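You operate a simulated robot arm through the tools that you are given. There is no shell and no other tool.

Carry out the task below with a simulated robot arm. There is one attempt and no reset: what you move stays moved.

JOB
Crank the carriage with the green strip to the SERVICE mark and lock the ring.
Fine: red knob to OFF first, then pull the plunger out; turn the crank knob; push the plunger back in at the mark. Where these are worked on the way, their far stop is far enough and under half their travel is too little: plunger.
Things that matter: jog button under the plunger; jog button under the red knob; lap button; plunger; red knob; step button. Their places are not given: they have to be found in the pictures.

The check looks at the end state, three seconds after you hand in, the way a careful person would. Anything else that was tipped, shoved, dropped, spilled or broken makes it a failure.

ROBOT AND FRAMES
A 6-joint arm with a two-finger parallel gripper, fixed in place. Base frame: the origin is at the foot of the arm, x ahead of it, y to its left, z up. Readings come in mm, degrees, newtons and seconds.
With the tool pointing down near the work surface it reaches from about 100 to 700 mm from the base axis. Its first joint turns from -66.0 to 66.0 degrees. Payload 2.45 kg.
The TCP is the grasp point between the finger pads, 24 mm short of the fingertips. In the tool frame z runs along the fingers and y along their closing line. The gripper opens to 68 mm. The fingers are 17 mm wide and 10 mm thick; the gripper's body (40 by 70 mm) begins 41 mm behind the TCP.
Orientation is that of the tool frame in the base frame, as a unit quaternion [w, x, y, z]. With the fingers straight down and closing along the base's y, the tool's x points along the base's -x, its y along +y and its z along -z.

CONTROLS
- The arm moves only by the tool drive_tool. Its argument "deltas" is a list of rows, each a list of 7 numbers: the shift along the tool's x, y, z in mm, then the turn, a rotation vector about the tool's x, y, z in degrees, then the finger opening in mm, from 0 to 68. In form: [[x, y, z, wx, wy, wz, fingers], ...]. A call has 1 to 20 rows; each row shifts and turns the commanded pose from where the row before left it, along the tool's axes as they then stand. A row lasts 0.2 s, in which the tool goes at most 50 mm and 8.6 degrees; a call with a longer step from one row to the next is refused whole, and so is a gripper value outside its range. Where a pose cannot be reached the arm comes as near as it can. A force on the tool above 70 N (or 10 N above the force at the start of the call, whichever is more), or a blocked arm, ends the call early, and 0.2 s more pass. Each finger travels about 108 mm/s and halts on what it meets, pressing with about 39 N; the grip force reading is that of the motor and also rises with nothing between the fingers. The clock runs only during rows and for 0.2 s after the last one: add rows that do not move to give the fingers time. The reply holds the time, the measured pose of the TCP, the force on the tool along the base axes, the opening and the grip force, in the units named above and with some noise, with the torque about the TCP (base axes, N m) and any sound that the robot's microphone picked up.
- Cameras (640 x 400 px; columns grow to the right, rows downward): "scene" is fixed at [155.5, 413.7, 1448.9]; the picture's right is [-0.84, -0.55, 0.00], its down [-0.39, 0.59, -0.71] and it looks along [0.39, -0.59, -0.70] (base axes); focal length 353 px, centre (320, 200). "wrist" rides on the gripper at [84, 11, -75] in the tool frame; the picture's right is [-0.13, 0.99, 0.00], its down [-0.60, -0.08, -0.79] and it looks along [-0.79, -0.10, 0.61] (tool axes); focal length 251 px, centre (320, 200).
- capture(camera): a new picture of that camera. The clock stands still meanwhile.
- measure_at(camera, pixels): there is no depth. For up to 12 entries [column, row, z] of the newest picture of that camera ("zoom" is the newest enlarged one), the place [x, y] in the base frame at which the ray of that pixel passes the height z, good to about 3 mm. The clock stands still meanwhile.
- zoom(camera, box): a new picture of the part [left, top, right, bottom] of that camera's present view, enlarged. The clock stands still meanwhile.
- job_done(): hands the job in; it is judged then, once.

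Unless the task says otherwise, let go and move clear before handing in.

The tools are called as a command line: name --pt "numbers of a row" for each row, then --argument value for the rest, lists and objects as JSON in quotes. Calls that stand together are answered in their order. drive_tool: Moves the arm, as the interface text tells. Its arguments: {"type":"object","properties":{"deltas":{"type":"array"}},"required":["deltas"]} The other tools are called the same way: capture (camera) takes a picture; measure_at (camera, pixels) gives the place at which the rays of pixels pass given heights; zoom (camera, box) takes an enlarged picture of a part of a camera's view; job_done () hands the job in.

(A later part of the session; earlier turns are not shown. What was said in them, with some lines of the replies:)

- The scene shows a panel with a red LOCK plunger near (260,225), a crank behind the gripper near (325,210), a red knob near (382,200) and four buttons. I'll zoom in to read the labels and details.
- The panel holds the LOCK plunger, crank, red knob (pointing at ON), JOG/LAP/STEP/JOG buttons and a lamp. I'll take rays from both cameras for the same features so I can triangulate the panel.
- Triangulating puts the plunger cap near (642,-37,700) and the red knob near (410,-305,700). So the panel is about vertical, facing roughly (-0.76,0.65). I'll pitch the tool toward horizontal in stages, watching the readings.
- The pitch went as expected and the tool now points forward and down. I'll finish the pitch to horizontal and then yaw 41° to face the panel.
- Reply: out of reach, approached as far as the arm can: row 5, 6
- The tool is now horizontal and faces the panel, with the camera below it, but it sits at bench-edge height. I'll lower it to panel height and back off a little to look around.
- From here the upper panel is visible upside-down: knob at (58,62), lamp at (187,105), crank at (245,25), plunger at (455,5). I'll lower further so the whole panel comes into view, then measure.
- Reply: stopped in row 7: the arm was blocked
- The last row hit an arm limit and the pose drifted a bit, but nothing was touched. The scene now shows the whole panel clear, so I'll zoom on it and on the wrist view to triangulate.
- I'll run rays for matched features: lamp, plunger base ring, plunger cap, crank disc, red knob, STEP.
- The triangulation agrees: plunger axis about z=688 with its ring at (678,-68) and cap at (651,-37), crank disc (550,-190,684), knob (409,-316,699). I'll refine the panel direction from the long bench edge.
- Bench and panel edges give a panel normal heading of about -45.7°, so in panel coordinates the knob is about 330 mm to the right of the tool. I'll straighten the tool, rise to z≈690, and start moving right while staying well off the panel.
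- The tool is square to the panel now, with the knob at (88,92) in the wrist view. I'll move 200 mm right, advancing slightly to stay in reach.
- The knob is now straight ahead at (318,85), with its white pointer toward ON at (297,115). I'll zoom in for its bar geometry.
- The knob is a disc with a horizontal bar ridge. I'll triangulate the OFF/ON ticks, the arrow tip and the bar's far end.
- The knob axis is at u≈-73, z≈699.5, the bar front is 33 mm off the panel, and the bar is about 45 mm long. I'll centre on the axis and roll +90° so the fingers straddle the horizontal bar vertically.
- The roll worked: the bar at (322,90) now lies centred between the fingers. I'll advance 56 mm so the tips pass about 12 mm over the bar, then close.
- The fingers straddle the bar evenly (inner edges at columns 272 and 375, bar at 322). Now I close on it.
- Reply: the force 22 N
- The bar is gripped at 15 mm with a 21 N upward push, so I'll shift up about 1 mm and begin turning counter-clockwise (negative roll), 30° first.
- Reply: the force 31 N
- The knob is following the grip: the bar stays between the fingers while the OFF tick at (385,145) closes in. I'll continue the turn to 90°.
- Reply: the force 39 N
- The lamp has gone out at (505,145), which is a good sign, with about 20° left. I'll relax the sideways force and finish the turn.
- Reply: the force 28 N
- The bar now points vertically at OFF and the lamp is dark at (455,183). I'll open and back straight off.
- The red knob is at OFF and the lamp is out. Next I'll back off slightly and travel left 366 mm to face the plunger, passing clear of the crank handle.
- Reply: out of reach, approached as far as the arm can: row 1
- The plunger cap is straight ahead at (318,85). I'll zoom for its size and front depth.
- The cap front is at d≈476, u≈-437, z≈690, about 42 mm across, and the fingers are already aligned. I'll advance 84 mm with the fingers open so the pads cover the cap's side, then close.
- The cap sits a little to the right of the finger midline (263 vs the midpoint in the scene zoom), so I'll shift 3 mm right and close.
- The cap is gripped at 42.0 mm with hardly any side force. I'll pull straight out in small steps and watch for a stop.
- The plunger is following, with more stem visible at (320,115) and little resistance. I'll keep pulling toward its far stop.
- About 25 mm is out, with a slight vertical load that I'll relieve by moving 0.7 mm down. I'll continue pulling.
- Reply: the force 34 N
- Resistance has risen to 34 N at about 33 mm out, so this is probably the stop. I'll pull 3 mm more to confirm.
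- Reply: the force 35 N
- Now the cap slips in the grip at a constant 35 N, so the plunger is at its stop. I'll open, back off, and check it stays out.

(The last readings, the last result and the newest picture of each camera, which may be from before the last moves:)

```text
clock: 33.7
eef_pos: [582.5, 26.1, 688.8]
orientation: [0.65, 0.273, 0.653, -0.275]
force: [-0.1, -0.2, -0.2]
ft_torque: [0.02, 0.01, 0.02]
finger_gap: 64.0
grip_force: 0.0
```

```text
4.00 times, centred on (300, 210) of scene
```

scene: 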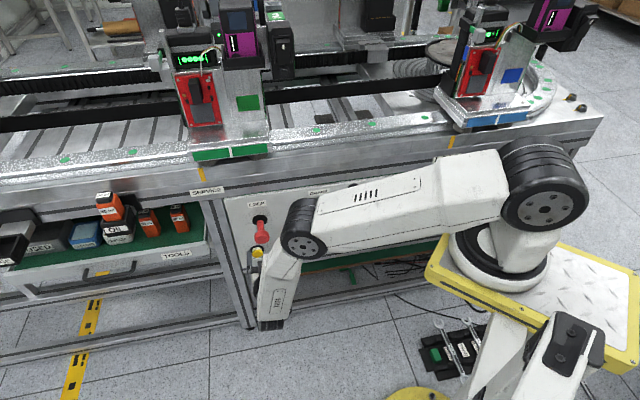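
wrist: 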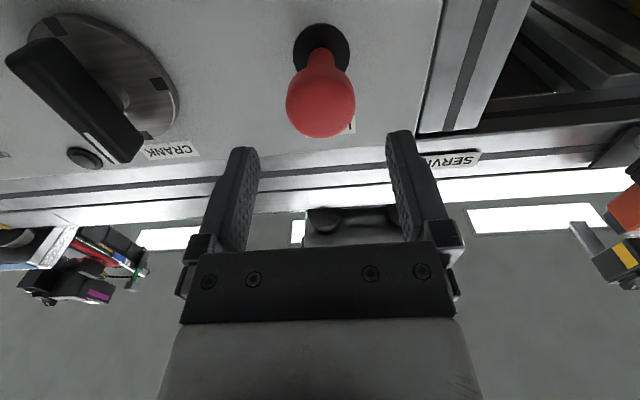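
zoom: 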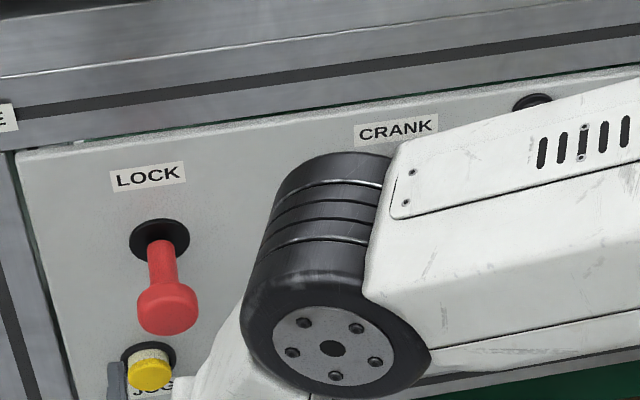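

The plunger stays out. Next I move right 174 mm to face the crank and inspect its handle.

drive_tool --pt "0 -20 -4 0 0 0 64" --pt "0 -30 -4 0 0 0 64" --pt "0 -30 0 0 0 0 64" --pt "0 -30 0 0 0 0 64" --pt "1 -30 0 0 0 0 64" --pt "2 -34 0 0 0 0 64" --pt "0 0 0 0 0 0 64"

capture --camera "wrist"

capture --camera "scene"

zoom --camera "wrist" --box '[200, 0, 440, 150]'

```text
clock: 35.3
eef_pos: [452.3, -90.7, 684.3]
orientation: [0.651, 0.273, 0.653, -0.274]
force: [-0.5, 0.1, 0.4]
ft_torque: [0.01, 0.03, -0.04]
finger_gap: 64.1
grip_force: 0.2
```

```text
taken
```

wrist: 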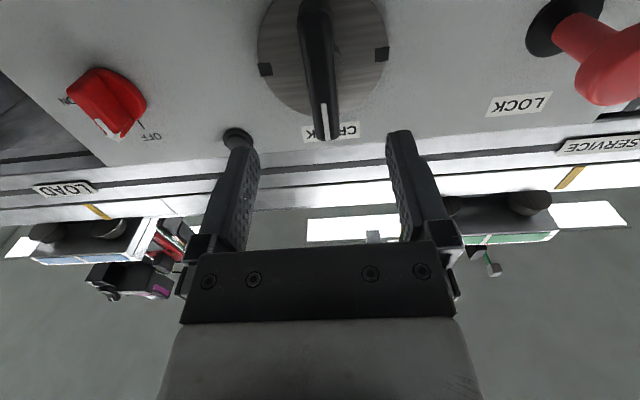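

```text
taken
```

scene: 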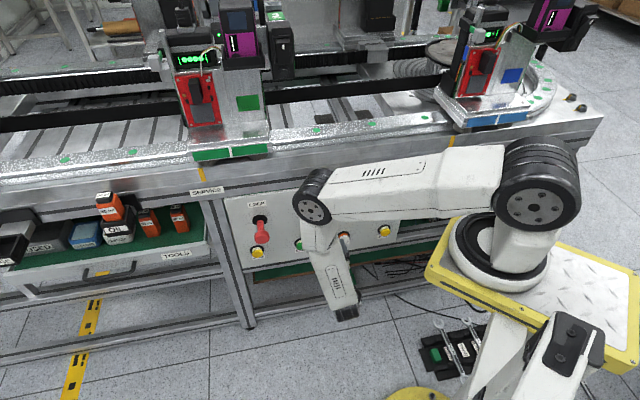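

```text
2.67 times, centred on (320, 75) of wrist
```

zoom: 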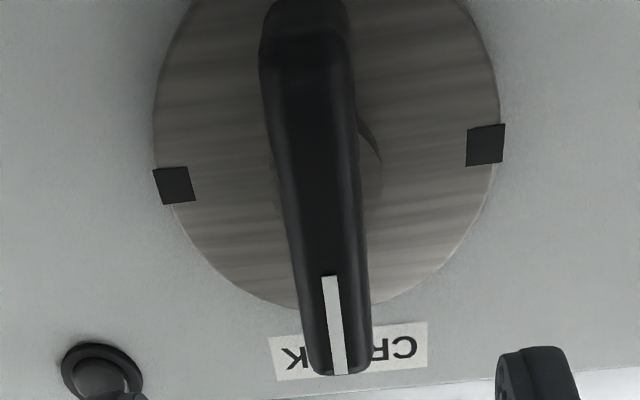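

The crank is a vertical bar with its white pointer up, standing off a disc. I'll triangulate the bar's pointer line and the disc side marks using the earlier unobstructed scene pixels.

measure_at --camera "zoom" --pixels '[[340, 373, 700], [340, 373, 750], [330, 277, 650], [330, 277, 700], [174, 185, 650], [174, 185, 700], [486, 145, 650], [486, 145, 700], [300, 20, 620], [300, 20, 650]]'

measure_at --camera "scene" --pixels '[[323.4, 214.4, 700], [323.4, 214.4, 750], [323.4, 222.5, 650], [323.4, 222.5, 700], [335, 211, 650], [335, 211, 700], [304.7, 215.6, 650], [304.7, 215.6, 700], [322.2, 233, 620], [322.2, 233, 650]]'

```text
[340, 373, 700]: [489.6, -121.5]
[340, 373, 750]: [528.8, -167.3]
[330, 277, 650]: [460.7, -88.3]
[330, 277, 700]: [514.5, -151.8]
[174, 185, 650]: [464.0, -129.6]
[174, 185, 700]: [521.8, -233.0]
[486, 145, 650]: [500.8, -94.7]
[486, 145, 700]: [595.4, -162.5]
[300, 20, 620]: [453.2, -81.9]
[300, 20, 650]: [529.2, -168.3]
```

```text
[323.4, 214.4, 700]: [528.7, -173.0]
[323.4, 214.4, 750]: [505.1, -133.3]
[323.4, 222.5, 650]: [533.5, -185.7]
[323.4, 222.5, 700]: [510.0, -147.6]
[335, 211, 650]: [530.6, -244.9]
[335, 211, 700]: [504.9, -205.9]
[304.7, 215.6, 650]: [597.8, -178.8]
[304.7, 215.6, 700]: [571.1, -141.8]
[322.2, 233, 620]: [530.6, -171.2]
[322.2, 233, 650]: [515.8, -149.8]
```

The crank axis is at u≈-262.5, z≈690, with the bar spanning z 641–733 and its front at d≈465. Before turning I'll measure the carriage's index relative to the SERVICE mark in both views.

zoom --camera "wrist" --box '[430, 150, 640, 281]'

zoom --camera "scene" --box '[180, 130, 280, 192]'

```text
3.05 times, centred on (535, 216) of wrist
```

zoom: 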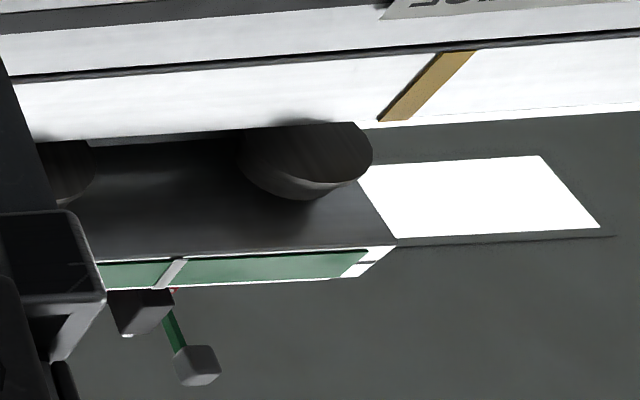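

```text
6.40 times, centred on (230, 161) of scene
```

zoom: 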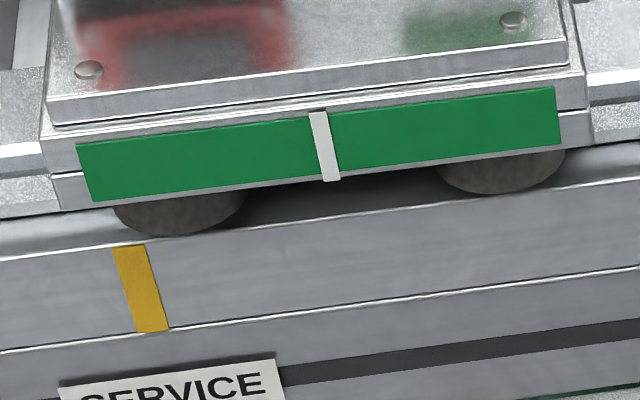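

measure_at --camera "wrist" --pixels '[[490.1, 234.5, 850], [490.1, 234.5, 900], [484.2, 243.9, 850], [484.2, 243.9, 900], [580.6, 166.9, 800], [580.6, 166.9, 850], [559.3, 189.5, 800], [559.3, 189.5, 850]]'

measure_at --camera "scene" --pixels '[[231.9, 157.9, 850], [231.9, 157.9, 900], [229.7, 147.4, 850], [229.7, 147.4, 900], [203.75, 181.5, 800], [203.75, 181.5, 850], [200, 168.3, 800], [200, 168.3, 850]]'

```text
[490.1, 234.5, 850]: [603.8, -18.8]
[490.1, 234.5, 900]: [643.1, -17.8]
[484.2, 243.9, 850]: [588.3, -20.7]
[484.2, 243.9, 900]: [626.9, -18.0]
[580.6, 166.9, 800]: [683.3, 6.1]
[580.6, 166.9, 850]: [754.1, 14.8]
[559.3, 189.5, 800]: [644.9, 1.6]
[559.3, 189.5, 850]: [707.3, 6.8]
```

```text
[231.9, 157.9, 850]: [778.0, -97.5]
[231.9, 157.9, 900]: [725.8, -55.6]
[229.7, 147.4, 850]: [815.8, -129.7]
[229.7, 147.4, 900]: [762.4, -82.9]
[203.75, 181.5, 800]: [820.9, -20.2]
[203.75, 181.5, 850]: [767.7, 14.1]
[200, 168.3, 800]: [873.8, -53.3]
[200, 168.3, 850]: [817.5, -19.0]
```

The index is at u≈-477 and the SERVICE mark at u≈-555, so the carriage must move about 79 mm left. I'll centre on the crank axis and advance so the fingers straddle the bar.

drive_tool --pt "-5.7 2.2 10 0 0 0 55" --pt "0 0 15 0 0 0 50" --pt "0 0 15 0 0 0 50" --pt "0 0 15 0 0 0 50" --pt "0 0 12 0 0 0 50" --pt "0 0 10 0 0 0 50" --pt "0 0 10 0 0 0 50" --pt "0 0 0 0 0 0 50"

capture --camera "wrist"

capture --camera "scene"

```text
clock: 37.1
eef_pos: [516.9, -150.6, 693.0]
orientation: [0.651, 0.273, 0.653, -0.275]
force: [-0.5, -0.1, -0.4]
ft_torque: [-0.02, 0.0, 0.0]
finger_gap: 50.2
grip_force: 0.0
```

```text
taken
```

wrist: 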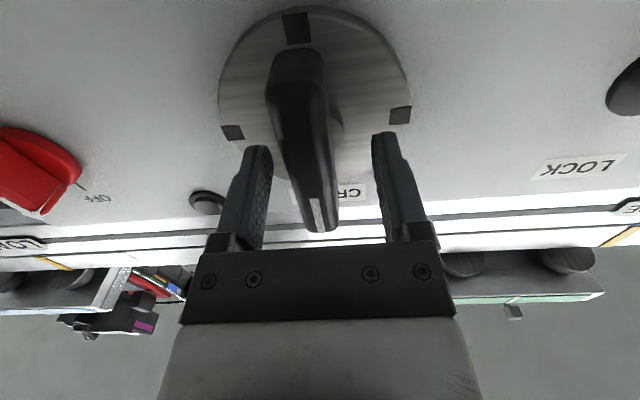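

```text
taken
```

scene: 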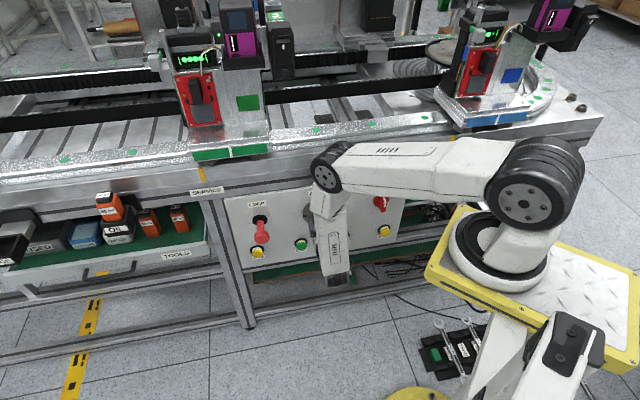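

The bar is between the fingers but sits slightly right of centre, and the tool is about 2.5 mm high. I'll nudge it and close on the bar.

drive_tool --pt "2.5 -2.5 0 0 0 0 50" --pt "0 0 0 0 0 0 35" --pt "0 0 0 0 0 0 20" --pt "0 0 0 0 0 0 10" --pt "0 0 0 0 0 0 10"

capture --camera "wrist"

```text
clock: 38.3
eef_pos: [513.2, -152.2, 688.2]
orientation: [0.651, 0.273, 0.653, -0.275]
force: [-3.9, -9.6, 1.5]
ft_torque: [-0.07, -0.2, 0.86]
finger_gap: 20.2
grip_force: 37.6
```

```text
taken
```

wrist: 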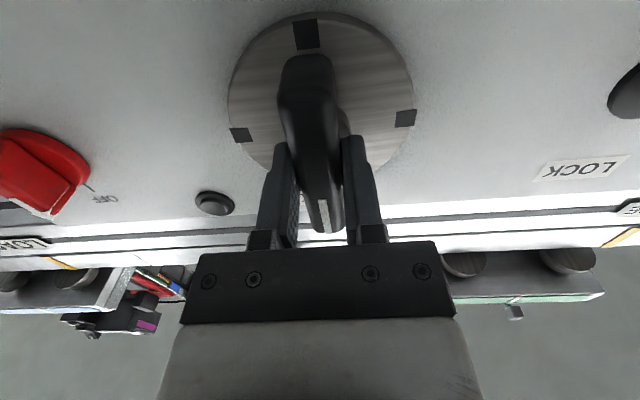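

The bar is gripped at 20 mm with low forces. I'll try a 20° clockwise test turn and see which way the carriage goes.

drive_tool --pt "0 0 0 0 0 4 10" --pt "0 0 0 0 0 4 10" --pt "0 0 0 0 0 4 10" --pt "0 0 0 0 0 4 10" --pt "0 0 0 0 0 4 10" --pt "0 0 0 0 0 0 10"

capture --camera "wrist"

zoom --camera "scene" --box '[180, 130, 280, 192]'

```text
clock: 39.7
eef_pos: [513.5, -152.2, 689.4]
orientation: [0.688, 0.383, 0.595, -0.158]
force: [-1.9, -17.2, -4.8]
ft_torque: [-0.53, -0.74, 0.6]
finger_gap: 20.0
grip_force: 37.4
```

```text
taken
```

wrist: 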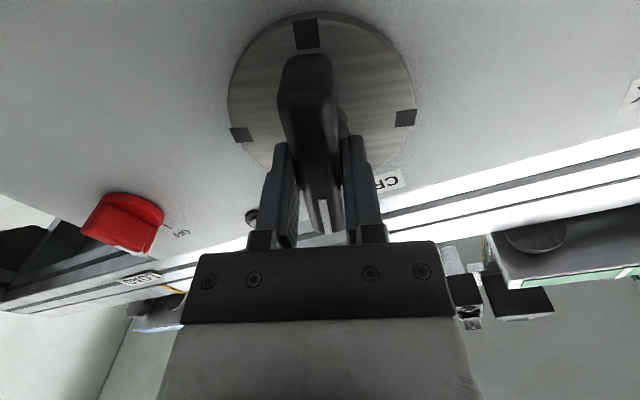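

```text
6.40 times, centred on (230, 161) of scene
```

zoom: 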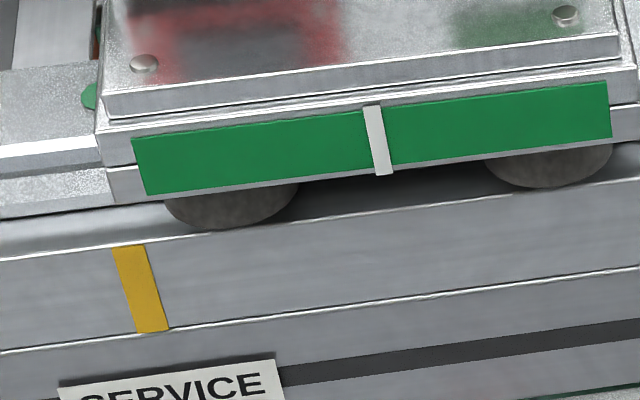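

Clockwise moved the index right about 20 mm (x 318→373 in the zoom), so roughly 1 mm per degree. I need about 99° counter-clockwise from here, and I'll start with 45°.

drive_tool --pt "0 0 0 0 0 -5 10" --pt "0 0 0 0 0 -5 10" --pt "0 0 0 0 0 -5 10" --pt "0 0 0 0 0 -5 10" --pt "0 0 0 0 0 -5 10" --pt "0 0 0 0 0 -5 10" --pt "0 0 0 0 0 -5 10" --pt "0 0 0 0 0 -5 10" --pt "0 0 0 0 0 -5 10" --pt "0 0 0 0 0 0 10"

capture --camera "wrist"

zoom --camera "scene" --box '[180, 130, 280, 192]'

```text
clock: 41.9
eef_pos: [514.4, -153.1, 689.6]
orientation: [0.575, 0.125, 0.697, -0.41]
force: [-9.3, -19.1, 1.0]
ft_torque: [0.22, 0.54, 0.52]
finger_gap: 20.0
grip_force: 37.2
```

```text
taken
```

wrist: 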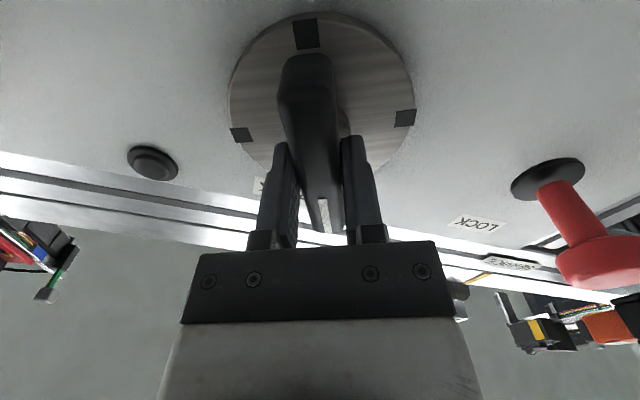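

```text
6.40 times, centred on (230, 161) of scene
```

zoom: 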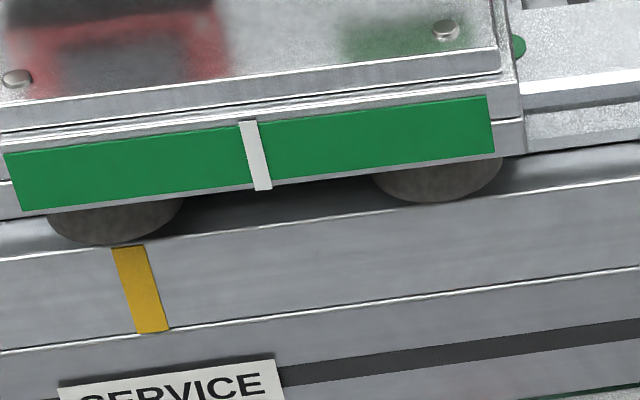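

That gave about 1 mm per degree again: the index moved from 373 to 249 px, now about 54 mm from the mark. I'll turn another 40°.

drive_tool --pt "0 0 0 0 0 -5 10" --pt "0 0 0 0 0 -5 10" --pt "0 0 0 0 0 -5 10" --pt "0 0 0 0 0 -5 10" --pt "0 0 0 0 0 -5 10" --pt "0 0 0 0 0 -5 10" --pt "0 0 0 0 0 -5 10" --pt "0 0 0 0 0 -5 10" --pt "0 0 0 0 0 0 10"

capture --camera "wrist"

zoom --camera "scene" --box '[160, 130, 260, 192]'

```text
clock: 43.9
eef_pos: [514.1, -151.2, 690.0]
orientation: [0.401, -0.121, 0.697, -0.582]
force: [-18.7, 0.3, 8.7]
ft_torque: [0.35, 0.63, -0.85]
finger_gap: 20.0
grip_force: 37.5
```

```text
taken
```

wrist: 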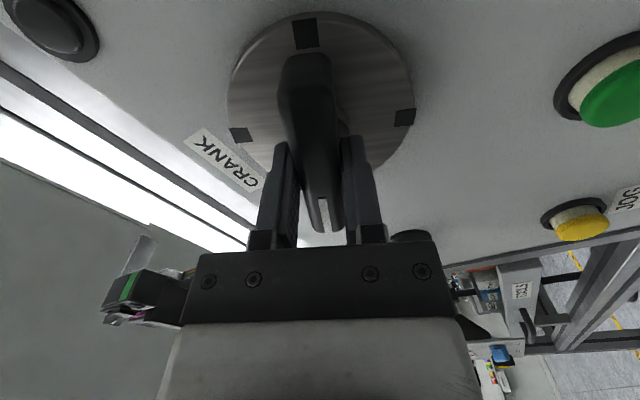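

```text
6.40 times, centred on (210, 161) of scene
```

zoom: 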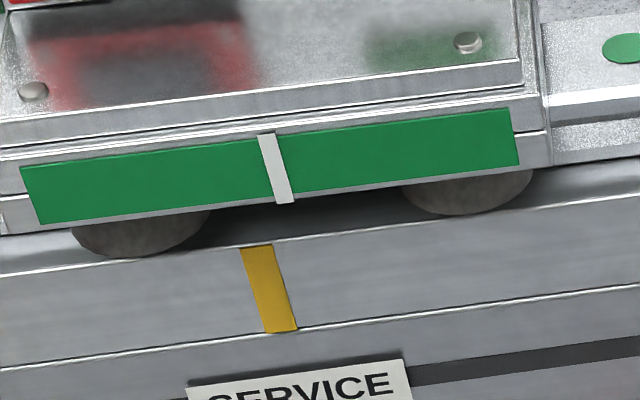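

The index is now at (204.7,161.5) lower and (201.9,151) upper, close to the mark. I'll project these and the mark onto their known heights to get the remaining distance.

capture --camera "scene"

measure_at --camera "scene" --pixels '[[204.7, 161.5, 945.5], [201.9, 151, 973.6], [203.9, 181.5, 854], [200, 168.3, 895], [204.7, 161.5, 940], [201.9, 151, 968]]'

```text
taken
```

scene: 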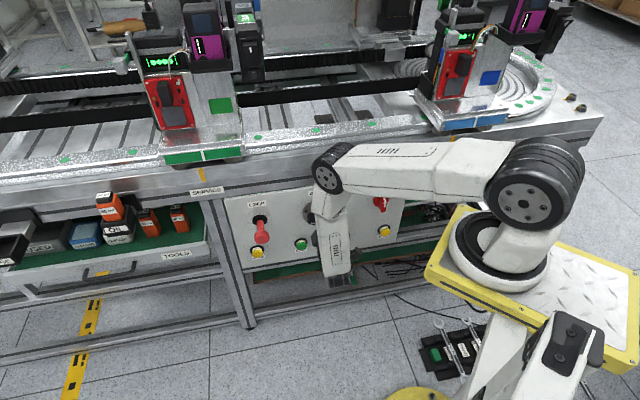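

```text
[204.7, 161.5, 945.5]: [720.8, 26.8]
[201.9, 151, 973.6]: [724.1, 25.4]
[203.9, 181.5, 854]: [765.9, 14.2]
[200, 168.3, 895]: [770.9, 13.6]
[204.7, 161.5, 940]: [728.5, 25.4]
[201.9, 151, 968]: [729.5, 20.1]
```

About 20–23 mm remain (index u≈-535, mark u≈-556 to -558). I'll turn 18° more and remeasure.

drive_tool --pt "0 0 0 0 0 -4.5 10" --pt "0 0 0 0 0 -4.5 10" --pt "0 0 0 0 0 -4.5 10" --pt "0 0 0 0 0 -4.5 10" --pt "0 0 0 0 0 0 10"

zoom --camera "scene" --box '[160, 140, 240, 190]'

capture --camera "wrist"

```text
clock: 45.1
eef_pos: [513.5, -153.5, 688.3]
orientation: [0.304, -0.229, 0.67, -0.637]
force: [-27.1, 9.9, 15.4]
ft_torque: [-0.21, -0.13, 0.07]
finger_gap: 20.2
grip_force: 37.5
```

```text
8.00 times, centred on (200, 165) of scene
```

zoom: 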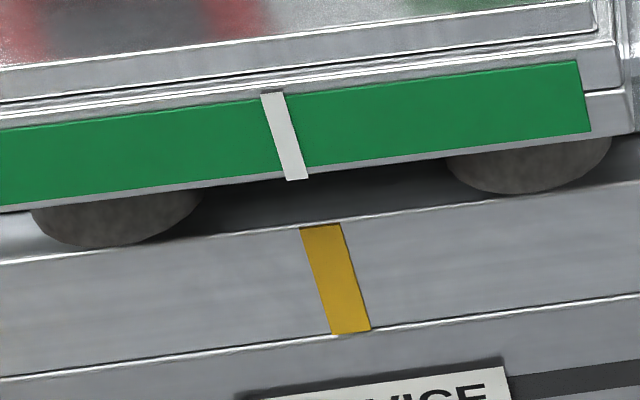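

```text
taken
```

wrist: 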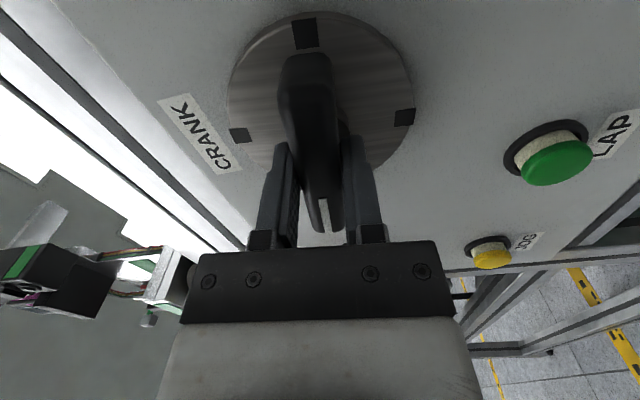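

Now I'll remeasure the index and mark rays at two heights each, so I can intersect them with their known depth planes.

measure_at --camera "zoom" --pixels '[[297, 180, 940]]'

measure_at --camera "scene" --pixels '[[194.0, 151.75, 960], [194.0, 151.75, 980], [197.1, 162.5, 935], [197.1, 162.5, 955], [200, 168.25, 890], [200, 168.25, 905], [203.9, 181.4, 850], [203.9, 181.4, 865]]'

```text
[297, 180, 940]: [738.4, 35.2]
```

```text
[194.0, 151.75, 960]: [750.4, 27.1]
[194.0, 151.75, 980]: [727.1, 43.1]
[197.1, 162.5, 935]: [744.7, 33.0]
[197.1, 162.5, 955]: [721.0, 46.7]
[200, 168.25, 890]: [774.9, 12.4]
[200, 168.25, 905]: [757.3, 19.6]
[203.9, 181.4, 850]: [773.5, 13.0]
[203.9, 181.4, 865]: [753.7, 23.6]
```

Intersecting the planes gives index u≈-552.9 and mark u≈-559.7, so about 6.8 mm left. I'll turn 6.5° more and re-check.

drive_tool --pt "0 0 0 0 0 -3 10" --pt "0 0 0 0 0 -3.5 10" --pt "0 0 0 0 0 0 10"

zoom --camera "scene" --box '[160, 140, 240, 190]'

```text
clock: 45.9
eef_pos: [513.6, -152.2, 690.5]
orientation: [0.268, -0.266, 0.656, -0.653]
force: [-21.1, 3.4, 5.5]
ft_torque: [-0.36, -0.47, -0.38]
finger_gap: 20.0
grip_force: 37.2
```

```text
8.00 times, centred on (200, 165) of scene
```

zoom: 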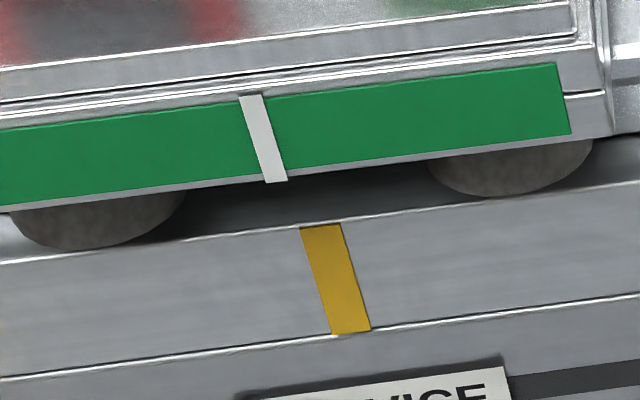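

Now at roughly the mark by the scene view. I'll release the crank, back off, roll upright, and check the alignment from below with the wrist camera.

drive_tool --pt "0 0 0 0 0 0 30" --pt "0 0 0 0 0 0 50" --pt "0 0 0 0 0 0 50" --pt "0 0 -15 0 0 0 50" --pt "0 0 -20 0 0 0 50" --pt "0 0 -20 0 0 0 50" --pt "0 0 -20 0 0 0 50" --pt "0 0 -10 0 0 0 50" --pt "0 0 0 0 0 0 50"

zoom --camera "scene" --box '[160, 140, 240, 190]'

capture --camera "wrist"

```text
clock: 47.9
eef_pos: [454.2, -92.0, 689.5]
orientation: [0.268, -0.265, 0.656, -0.654]
force: [-0.2, 0.6, 0.8]
ft_torque: [0.0, 0.01, -0.02]
finger_gap: 50.1
grip_force: 0.0
```

```text
8.00 times, centred on (200, 165) of scene
```

zoom: 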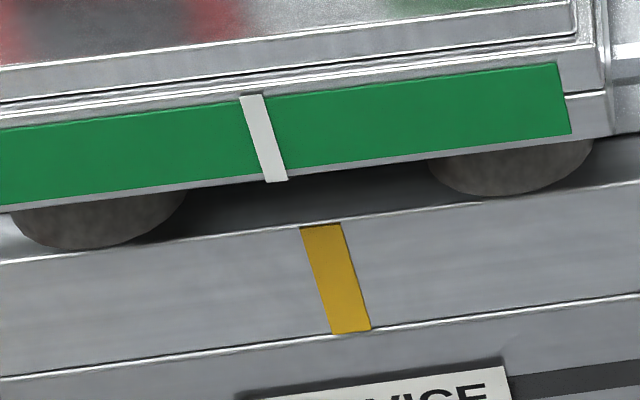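

```text
taken
```

wrist: 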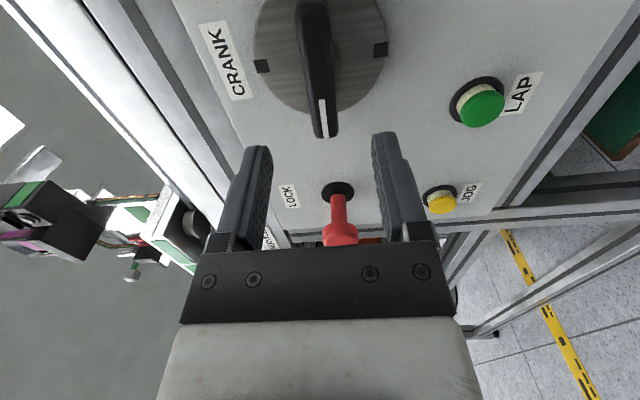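

The carriage held its place on release. I'll roll upright (+89.5°) and travel left to look straight up at the mark.

drive_tool --pt "0 0 0 0 0 8.14 50" --pt "0 0 0 0 0 8.14 50" --pt "0 0 0 0 0 8.14 50" --pt "0 0 0 0 0 8.14 50" --pt "0 0 0 0 0 8.14 50" --pt "0 0 0 0 0 8.14 50" --pt "0 0 0 0 0 8.14 50" --pt "0 0 0 0 0 8.14 50" --pt "0 0 0 0 0 8.14 50" --pt "0 0 0 0 0 8.14 50" --pt "0 0 0 0 0 8.1 50" --pt "0 35 0 0 0 0 50" --pt "0 35 0 0 0 0 50" --pt "0 35 0 0 0 0 50" --pt "0 35 0 0 0 0 50" --pt "0 35 0 0 0 0 50" --pt "0 35 0 0 0 0 50" --pt "0 35 0 0 0 0 50" --pt "0 30 0 0 0 0 50" --pt "0 0 0 0 0 0 50"

capture --camera "wrist"

capture --camera "scene"

```text
clock: 52.1
eef_pos: [648.5, 97.3, 692.9]
orientation: [0.65, 0.273, 0.653, -0.275]
force: [0.0, -0.1, 0.2]
ft_torque: [-0.01, 0.02, 0.01]
finger_gap: 49.9
grip_force: 0.1
out of reach, approached as far as the arm can: row 19
```

```text
taken
```

wrist: 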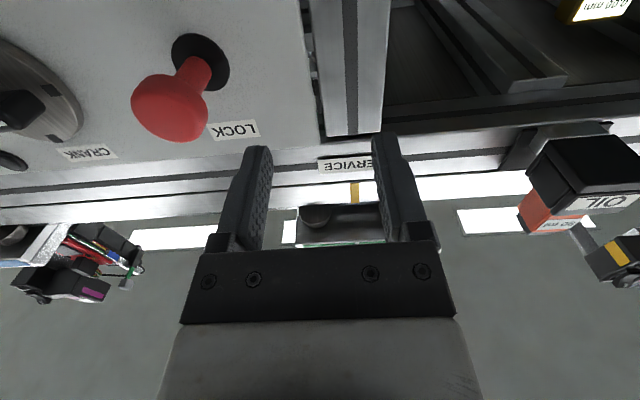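

```text
taken
```

scene: 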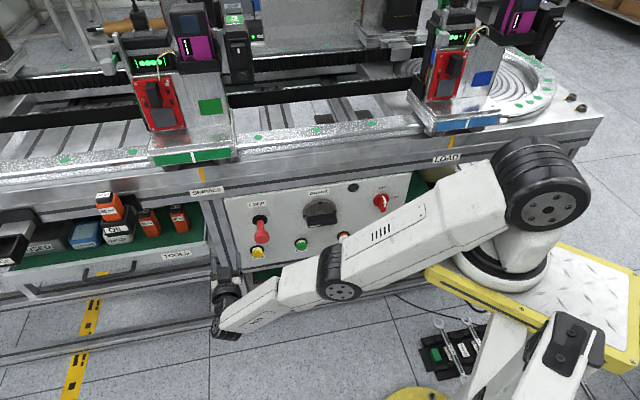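

The SERVICE mark is at (354,192) and the carriage's green edge shows at row 243, just above the gripper bar. I'll zoom there.

zoom --camera "wrist" --box '[270, 165, 430, 265]'

```text
4.00 times, centred on (350, 215) of wrist
```

zoom: 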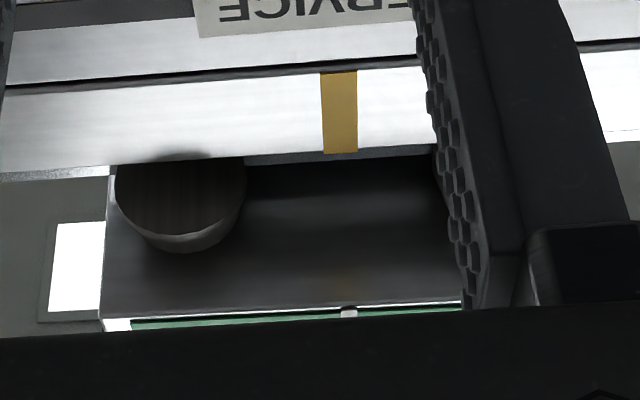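

The index shows at (357.2,243) and the mark runs from (354.8,183) to (355.2,203). I'll project both.

measure_at --camera "wrist" --pixels '[[357.25, 243, 942], [357.25, 243, 946], [354.75, 183.25, 855], [355.25, 203, 897], [354.75, 183.25, 865], [355.25, 203, 887]]'

zoom --camera "scene" --box '[160, 140, 240, 190]'

```text
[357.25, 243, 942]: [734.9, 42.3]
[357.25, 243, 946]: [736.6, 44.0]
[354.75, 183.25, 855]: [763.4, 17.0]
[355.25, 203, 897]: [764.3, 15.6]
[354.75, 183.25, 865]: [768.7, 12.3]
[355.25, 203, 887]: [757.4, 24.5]
```

```text
8.00 times, centred on (200, 165) of scene
```

zoom: 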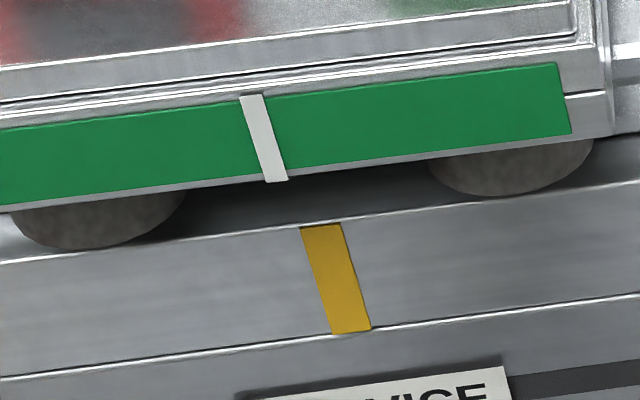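

Ray geometry puts the index within about 1 mm of the SERVICE mark's centre in both views, so the crank position is good. Now I'll go in front of the plunger with the fingers closed, ready to push.

drive_tool --pt "0 -20 -3 0 0 0 40" --pt "0 -25 0 0 0 0 20" --pt "2 -25 0 0 0 0 0" --pt "1.4 -24.7 0 0 0 0 0" --pt "0 0 0 0 0 0 0" --pt "0 0 0 0 0 0 0"

capture --camera "wrist"

capture --camera "scene"

```text
clock: 53.5
eef_pos: [575.9, 33.9, 689.6]
orientation: [0.651, 0.273, 0.654, -0.274]
force: [-0.6, -0.3, -0.6]
ft_torque: [-0.04, 0.01, 0.01]
finger_gap: 0.0
grip_force: 23.5
```

```text
taken
```

wrist: 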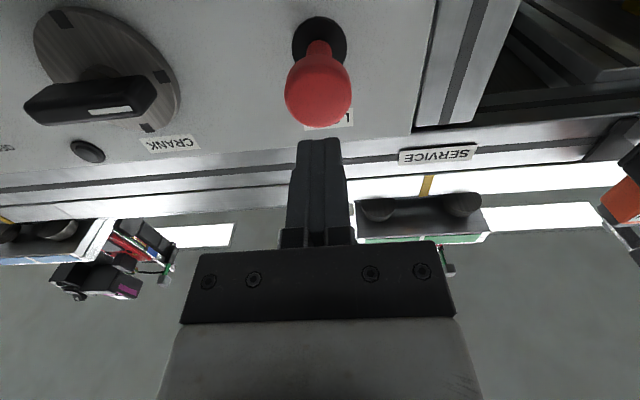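

```text
taken
```

scene: 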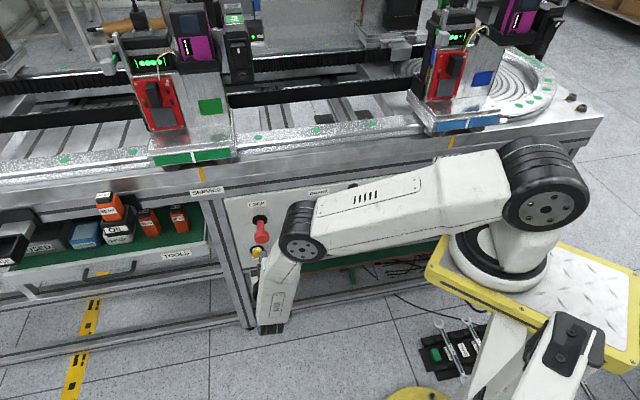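

The plunger is straight ahead at (320,90) and the fingers are closed. This pose also gives a second view of the carriage, so I'll zoom there to double-check the alignment before locking.

zoom --camera "wrist" --box '[350, 160, 510, 260]'

```text
4.00 times, centred on (430, 210) of wrist
```

zoom: 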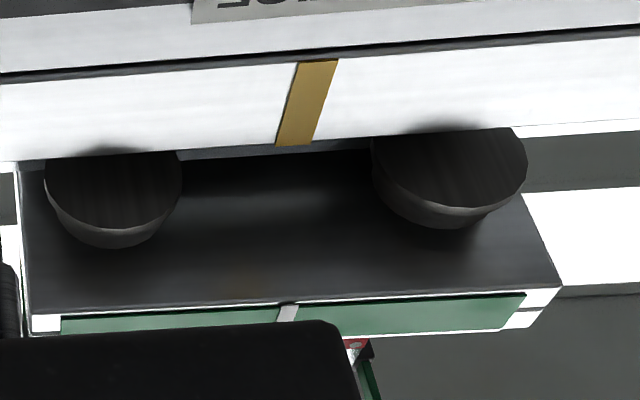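

This second view suggests the index is still 1–2 mm short (to the right) of the mark's centre, and the other two views say about 1–1.3 mm. I'll make a small crank correction before locking, so I go back to the crank and roll to match the bar.

drive_tool --pt "0 -29 0 0 0 0 20" --pt "0 -29 0 0 0 -8.14 40" --pt "0 -29 0 0 0 0 50" --pt "24 0 0 0 0 0 50"

```text
clock: 54.5
eef_pos: [513.1, -27.0, 672.4]
orientation: [0.63, 0.226, 0.671, -0.32]
force: [1.1, 0.8, 0.7]
ft_torque: [-0.02, -0.01, 0.01]
finger_gap: 50.2
grip_force: 0.1
```

That left the tool partly rolled at u≈-348, clear of everything. I'll finish the roll to -89.5°, then move right 86 mm and up 17.6 mm onto the crank axis.

drive_tool --pt "0 0 0 0 0 -8.14 50" --pt "0 0 0 0 0 -8.14 50" --pt "0 0 0 0 0 -8.14 50" --pt "0 0 0 0 0 -8.14 50" --pt "0 0 0 0 0 -8.14 50" --pt "0 0 0 0 0 -8.14 50" --pt "0 0 0 0 0 -8.14 50" --pt "0 0 0 0 0 -8.14 50" --pt "0 0 0 0 0 -8.14 50" --pt "0 0 0 0 0 -8.1 50" --pt "28 -6 0 0 0 0 50" --pt "29 -6 0 0 0 0 50" --pt "28.8 -5.6 0 0 0 0 50" --pt "0 0 0 0 0 0 50"

capture --camera "wrist"

```text
clock: 57.5
eef_pos: [451.8, -89.5, 688.2]
orientation: [0.27, -0.266, 0.656, -0.653]
force: [0.0, 0.0, 0.1]
ft_torque: [-0.02, -0.01, 0.01]
finger_gap: 49.8
grip_force: 0.1
```

```text
taken
```

wrist: 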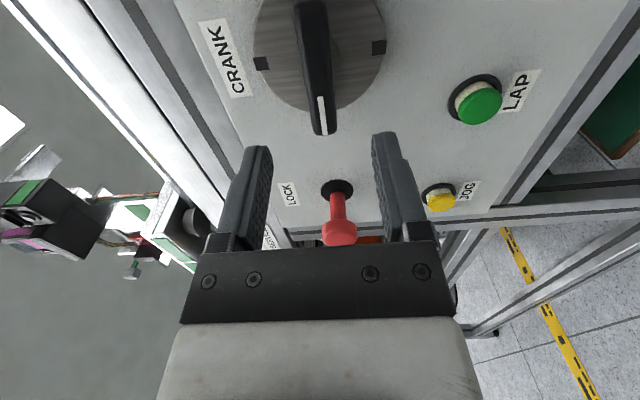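

The pose matches the earlier grip. I'll advance 88 mm onto the bar, close, turn 1.5° further counter-clockwise, and check the scene.

drive_tool --pt "0 -1.5 18 0 0 0 50" --pt "0 0 18 0 0 0 50" --pt "0 0 18 0 0 0 50" --pt "0 0 17 0 0 0 50" --pt "0 0 17 0 0 0 50" --pt "0 0 0 0 0 0 50" --pt "0 0 0 0 0 0 32" --pt "0 0 0 0 0 0 22" --pt "0 0 0 0 0 0 10" --pt "0 0 0 0 0 0 10"

zoom --camera "scene" --box '[160, 140, 240, 190]'

```text
clock: 59.7
eef_pos: [514.3, -151.6, 689.7]
orientation: [0.27, -0.265, 0.656, -0.654]
force: [-4.6, -0.3, 11.4]
ft_torque: [-0.04, -0.14, 0.2]
finger_gap: 20.1
grip_force: 37.9
```

```text
8.00 times, centred on (200, 165) of scene
```

zoom: 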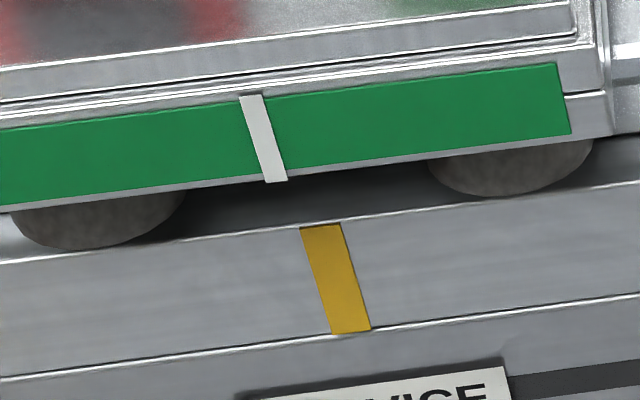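

The grip did not disturb the carriage: the index still runs (251,96) to (276,181). Now the 1.5° correction.

drive_tool --pt "0 0 0 0 0 -0.8 10" --pt "0 0 0 0 0 -0.8 10" --pt "0 0 0 0 0 0 10" --pt "0 0 0 0 0 0 10"

zoom --camera "scene" --box '[160, 140, 240, 190]'

```text
clock: 60.7
eef_pos: [513.1, -151.9, 690.6]
orientation: [-0.26, 0.274, -0.652, 0.657]
force: [5.3, -16.1, 5.7]
ft_torque: [-0.02, -0.21, 0.74]
finger_gap: 20.1
grip_force: 37.6
```

```text
8.00 times, centred on (200, 165) of scene
```

zoom: 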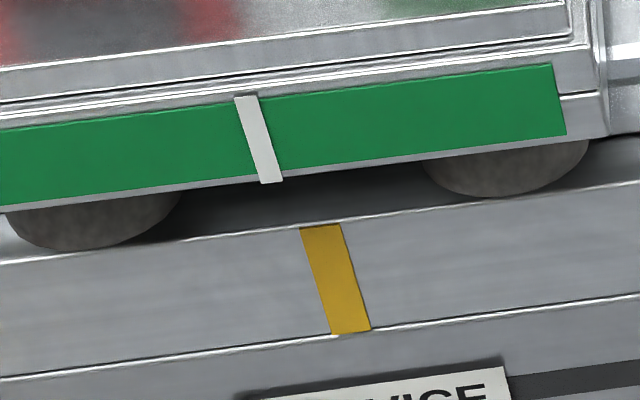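

The index shifted about 5 zoom pixels (about 1.4 mm) left, as intended. I'll release, back off, roll upright, and move toward the plunger.

drive_tool --pt "0 0 0 0 0 0 30" --pt "0 0 0 0 0 0 50" --pt "0 0 0 0 0 0 50" --pt "0 0 -15 0 0 0 50" --pt "0 0 -20 0 0 0 50" --pt "0 0 -20 0 0 0 50" --pt "0 0 -20 0 0 0 50" --pt "0 0 -13 0 0 0 50" --pt "0 0 0 0 0 0 50"

drive_tool --pt "0 0 0 0 0 8.3 50" --pt "0 0 0 0 0 8.3 50" --pt "0 0 0 0 0 8.3 50" --pt "0 0 0 0 0 8.3 50" --pt "0 0 0 0 0 8.3 50" --pt "0 0 0 0 0 8.3 50" --pt "0 0 0 0 0 8.3 50" --pt "0 0 0 0 0 8.3 50" --pt "0 0 0 0 0 8.3 50" --pt "0 0 0 0 0 8.2 30" --pt "0 0 0 0 0 8.2 10" --pt "0 29 0 0 0 0 0" --pt "0 29 0 0 0 0 0" --pt "0 29 0 0 0 0 0" --pt "0 29 0 0 0 0 0" --pt "0 29 0 0 0 0 0" --pt "0 29 0 0 0 0 0" --pt "0 0 0 0 0 0 0"

capture --camera "wrist"

zoom --camera "wrist" --box '[350, 160, 510, 260]'

zoom --camera "scene" --box '[160, 140, 240, 190]'

```text
clock: 62.7
eef_pos: [452.0, -87.4, 690.2]
orientation: [-0.26, 0.275, -0.652, 0.657]
force: [-1.2, -0.4, 0.8]
ft_torque: [0.01, -0.02, 0.02]
finger_gap: 50.1
grip_force: 0.0
```

```text
clock: 66.5
eef_pos: [577.1, 33.0, 690.9]
orientation: [0.651, 0.274, 0.652, -0.275]
force: [1.1, -0.4, 1.0]
ft_torque: [-0.01, 0.0, 0.03]
finger_gap: 0.2
grip_force: 23.7
```

```text
taken
```

wrist: 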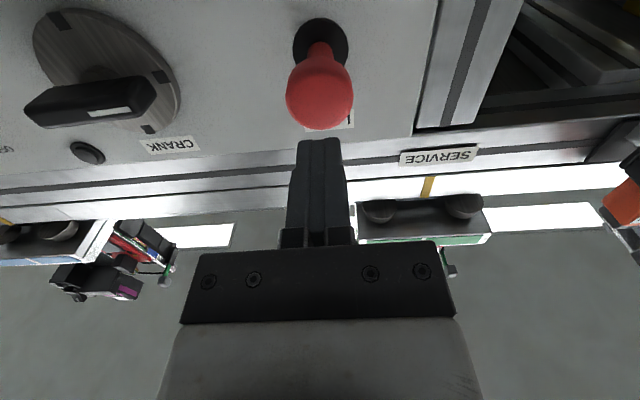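

```text
4.00 times, centred on (430, 210) of wrist
```

zoom: 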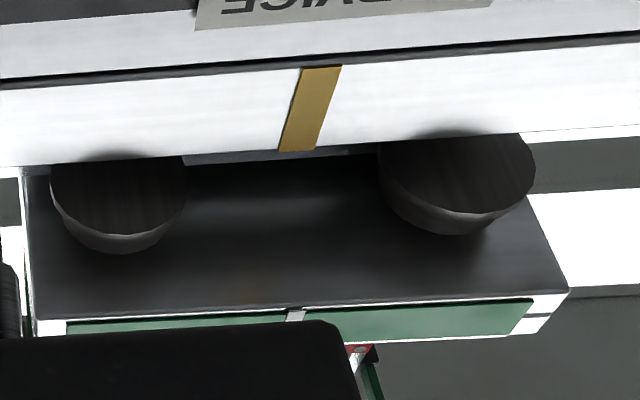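

```text
8.00 times, centred on (200, 165) of scene
```

zoom: 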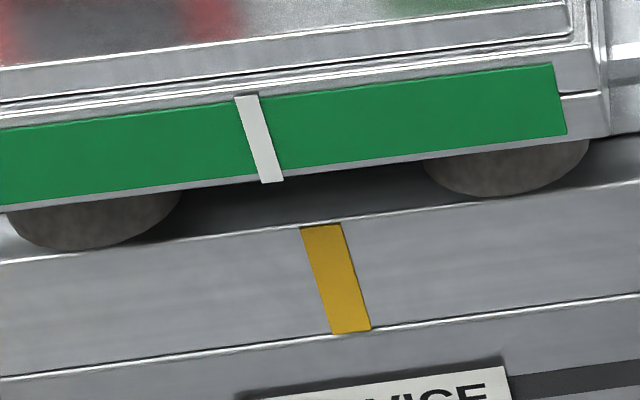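

The alignment held after release. Now I'll push the plunger in: approach 36 mm to just before contact, then press in small steps.

drive_tool --pt "1 1.3 12 0 0 0 0" --pt "0 0 12 0 0 0 0" --pt "0 0 10 0 0 0 0" --pt "0 0 4 0 0 0 0" --pt "0 0 4 0 0 0 0" --pt "0 0 4 0 0 0 0" --pt "0 0 4 0 0 0 0" --pt "0 0 4 0 0 0 0"

capture --camera "wrist"

```text
clock: 68.3
eef_pos: [615.0, -2.6, 688.7]
orientation: [0.651, 0.273, 0.653, -0.274]
force: [0.0, 2.3, 0.3]
ft_torque: [-0.01, -0.02, 0.04]
finger_gap: 0.0
grip_force: 23.2
```

```text
taken
```

wrist: 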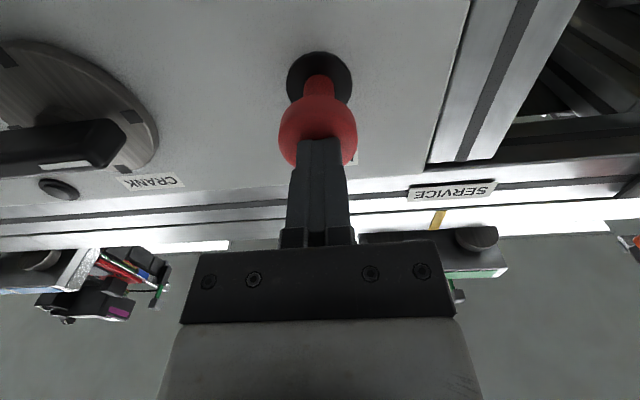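

The fingertips are pressing the cap centrally and it is moving in with little force. I'll keep pushing toward the stop.

drive_tool --pt "0 0 4 0 0 0 0" --pt "0 0 4 0 0 0 0" --pt "0 0 4 0 0 0 0" --pt "0 0 4 0 0 0 0" --pt "0 0 3 0 0 0 0" --pt "0 0 2 0 0 0 0" --pt "0 0 2 0 0 0 0" --pt "0 0 0 0 0 0 0"

capture --camera "wrist"

```text
clock: 69.8
eef_pos: [625.3, -15.9, 687.0]
orientation: [0.653, 0.269, 0.653, -0.274]
force: [-16.2, 11.0, 10.5]
ft_torque: [-0.13, -0.07, -0.05]
finger_gap: 0.3
grip_force: 23.0
stopped in row 7: the force on the tool passed its limit at 77 N (the readings are from after the stop); the commanded pose is now the measured one
```

```text
taken
```

wrist: 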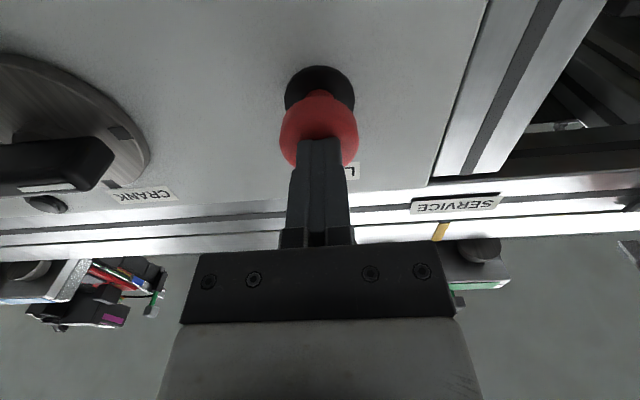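

Pushing stopped hard at 77 N with the tips at d≈472, near the original cap position of about 476. I'll back off and compare with the starting picture.

drive_tool --pt "0 0 -10 0 0 0 0" --pt "0 0 -20 0 0 0 0" --pt "0 0 -20 0 0 0 0" --pt "0 0 -10 0 0 0 0" --pt "0 0 0 0 0 0 0"

zoom --camera "scene" --box '[230, 195, 310, 245]'

zoom --camera "scene" --box '[160, 140, 240, 190]'

capture --camera "wrist"

```text
clock: 71.0
eef_pos: [583.4, 25.2, 686.2]
orientation: [0.652, 0.269, 0.654, -0.275]
force: [0.5, -0.3, 0.0]
ft_torque: [0.0, -0.01, 0.0]
finger_gap: 0.1
grip_force: 23.6
```

```text
8.00 times, centred on (270, 220) of scene
```

zoom: 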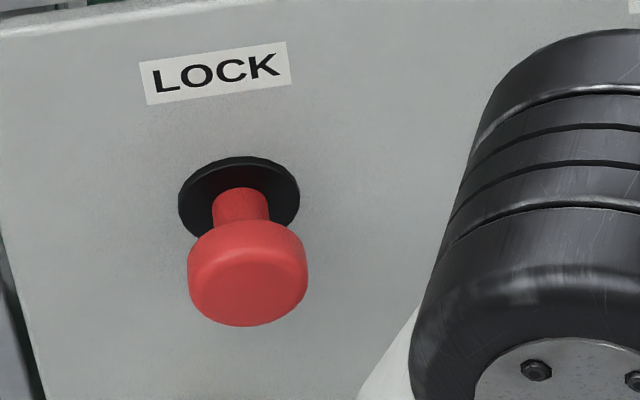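

```text
8.00 times, centred on (200, 165) of scene
```

zoom: 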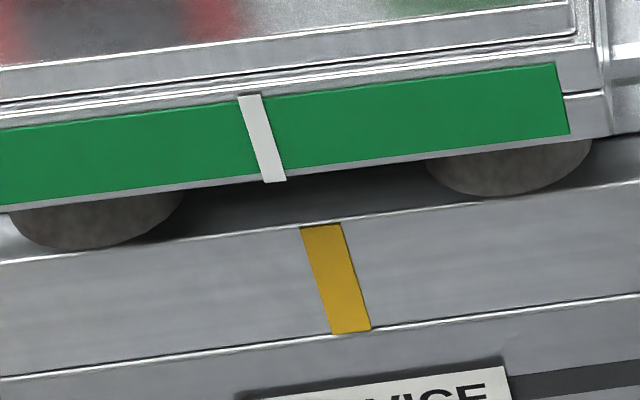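

```text
taken
```

wrist: 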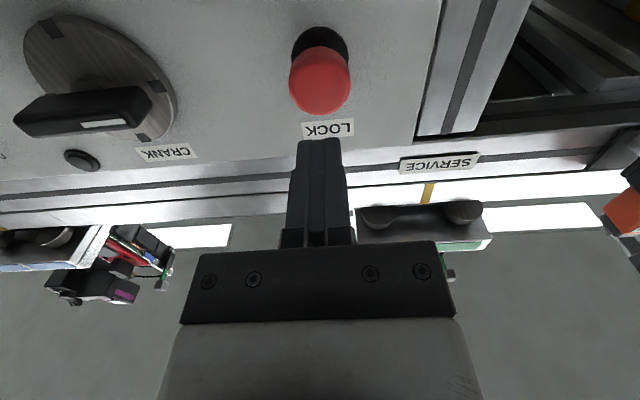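

The plunger looks identical to its original seated position, and the index settled slightly (about 0.7 mm) as the lock engaged, which fits a proper lock at SERVICE. I'll move clear with a last overall look.

drive_tool --pt "0 0 -15 0 0 0 20" --pt "-15 0 -15 0 0 0 20" --pt "-20 0 -15 0 0 0 20" --pt "-20 0 -10 0 0 0 20" --pt "0 0 0 0 0 0 20" --pt "0 0 0 0 0 0 20"

capture --camera "scene"

capture --camera "wrist"

zoom --camera "scene" --box '[220, 165, 420, 290]'

```text
clock: 72.5
eef_pos: [544.1, 64.5, 743.2]
orientation: [0.652, 0.27, 0.653, -0.275]
force: [0.4, -0.3, 0.9]
ft_torque: [0.01, -0.01, -0.03]
finger_gap: 19.9
grip_force: 0.0
```

```text
taken
```

scene: 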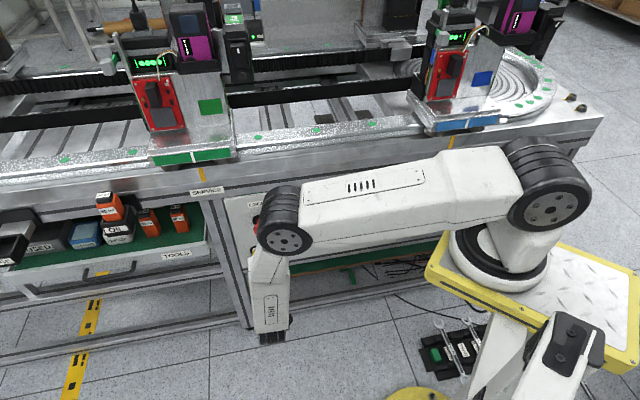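

```text
taken
```

wrist: 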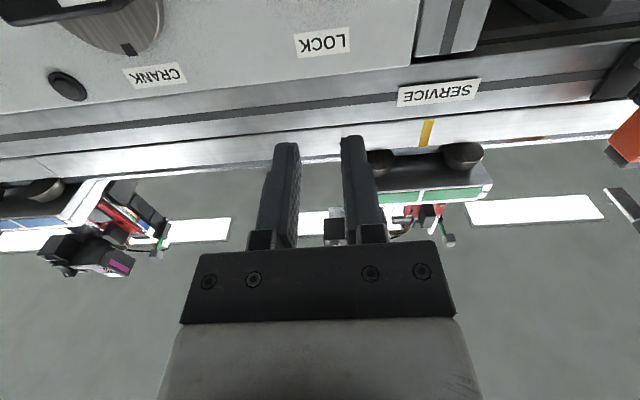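

```text
3.20 times, centred on (320, 228) of scene
```

zoom: 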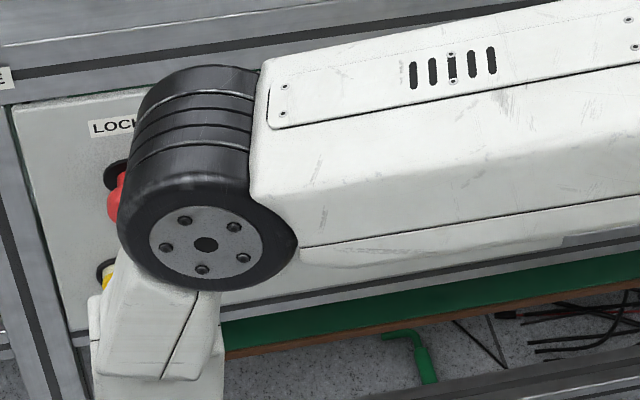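

The arm is clear with no contact forces. The knob is at OFF, the plunger is fully in, and the green carriage's index (around (420,196) in the wrist view) lines up with the SERVICE mark, so I'm handing in.

job_done

```text
The job is handed in.
```

The carriage with the green strip is at the SERVICE mark and the plunger is back in its locked position. The job is handed in; I haven't seen the result of the check.

- **Red knob:** turned from ON to OFF first, and the lamp beside it went out.
- **Plunger:** pulled out to its far stop, about 33 mm. After cranking I pushed it in until it stopped hard. It then looked the same as at the start.
- **Carriage:** about 79 mm to the left, to within about 1 mm of the mark by my measurements. My first test turn of the crank went the wrong way, moving it about 20 mm right before I reversed. It also shifted slightly when the plunger went in.
- **Not touched:** I pressed none of the buttons (both jogs, lap and step), and I saw nothing else moved.

The arm is backed off from the panel with its fingers partly open and empty.
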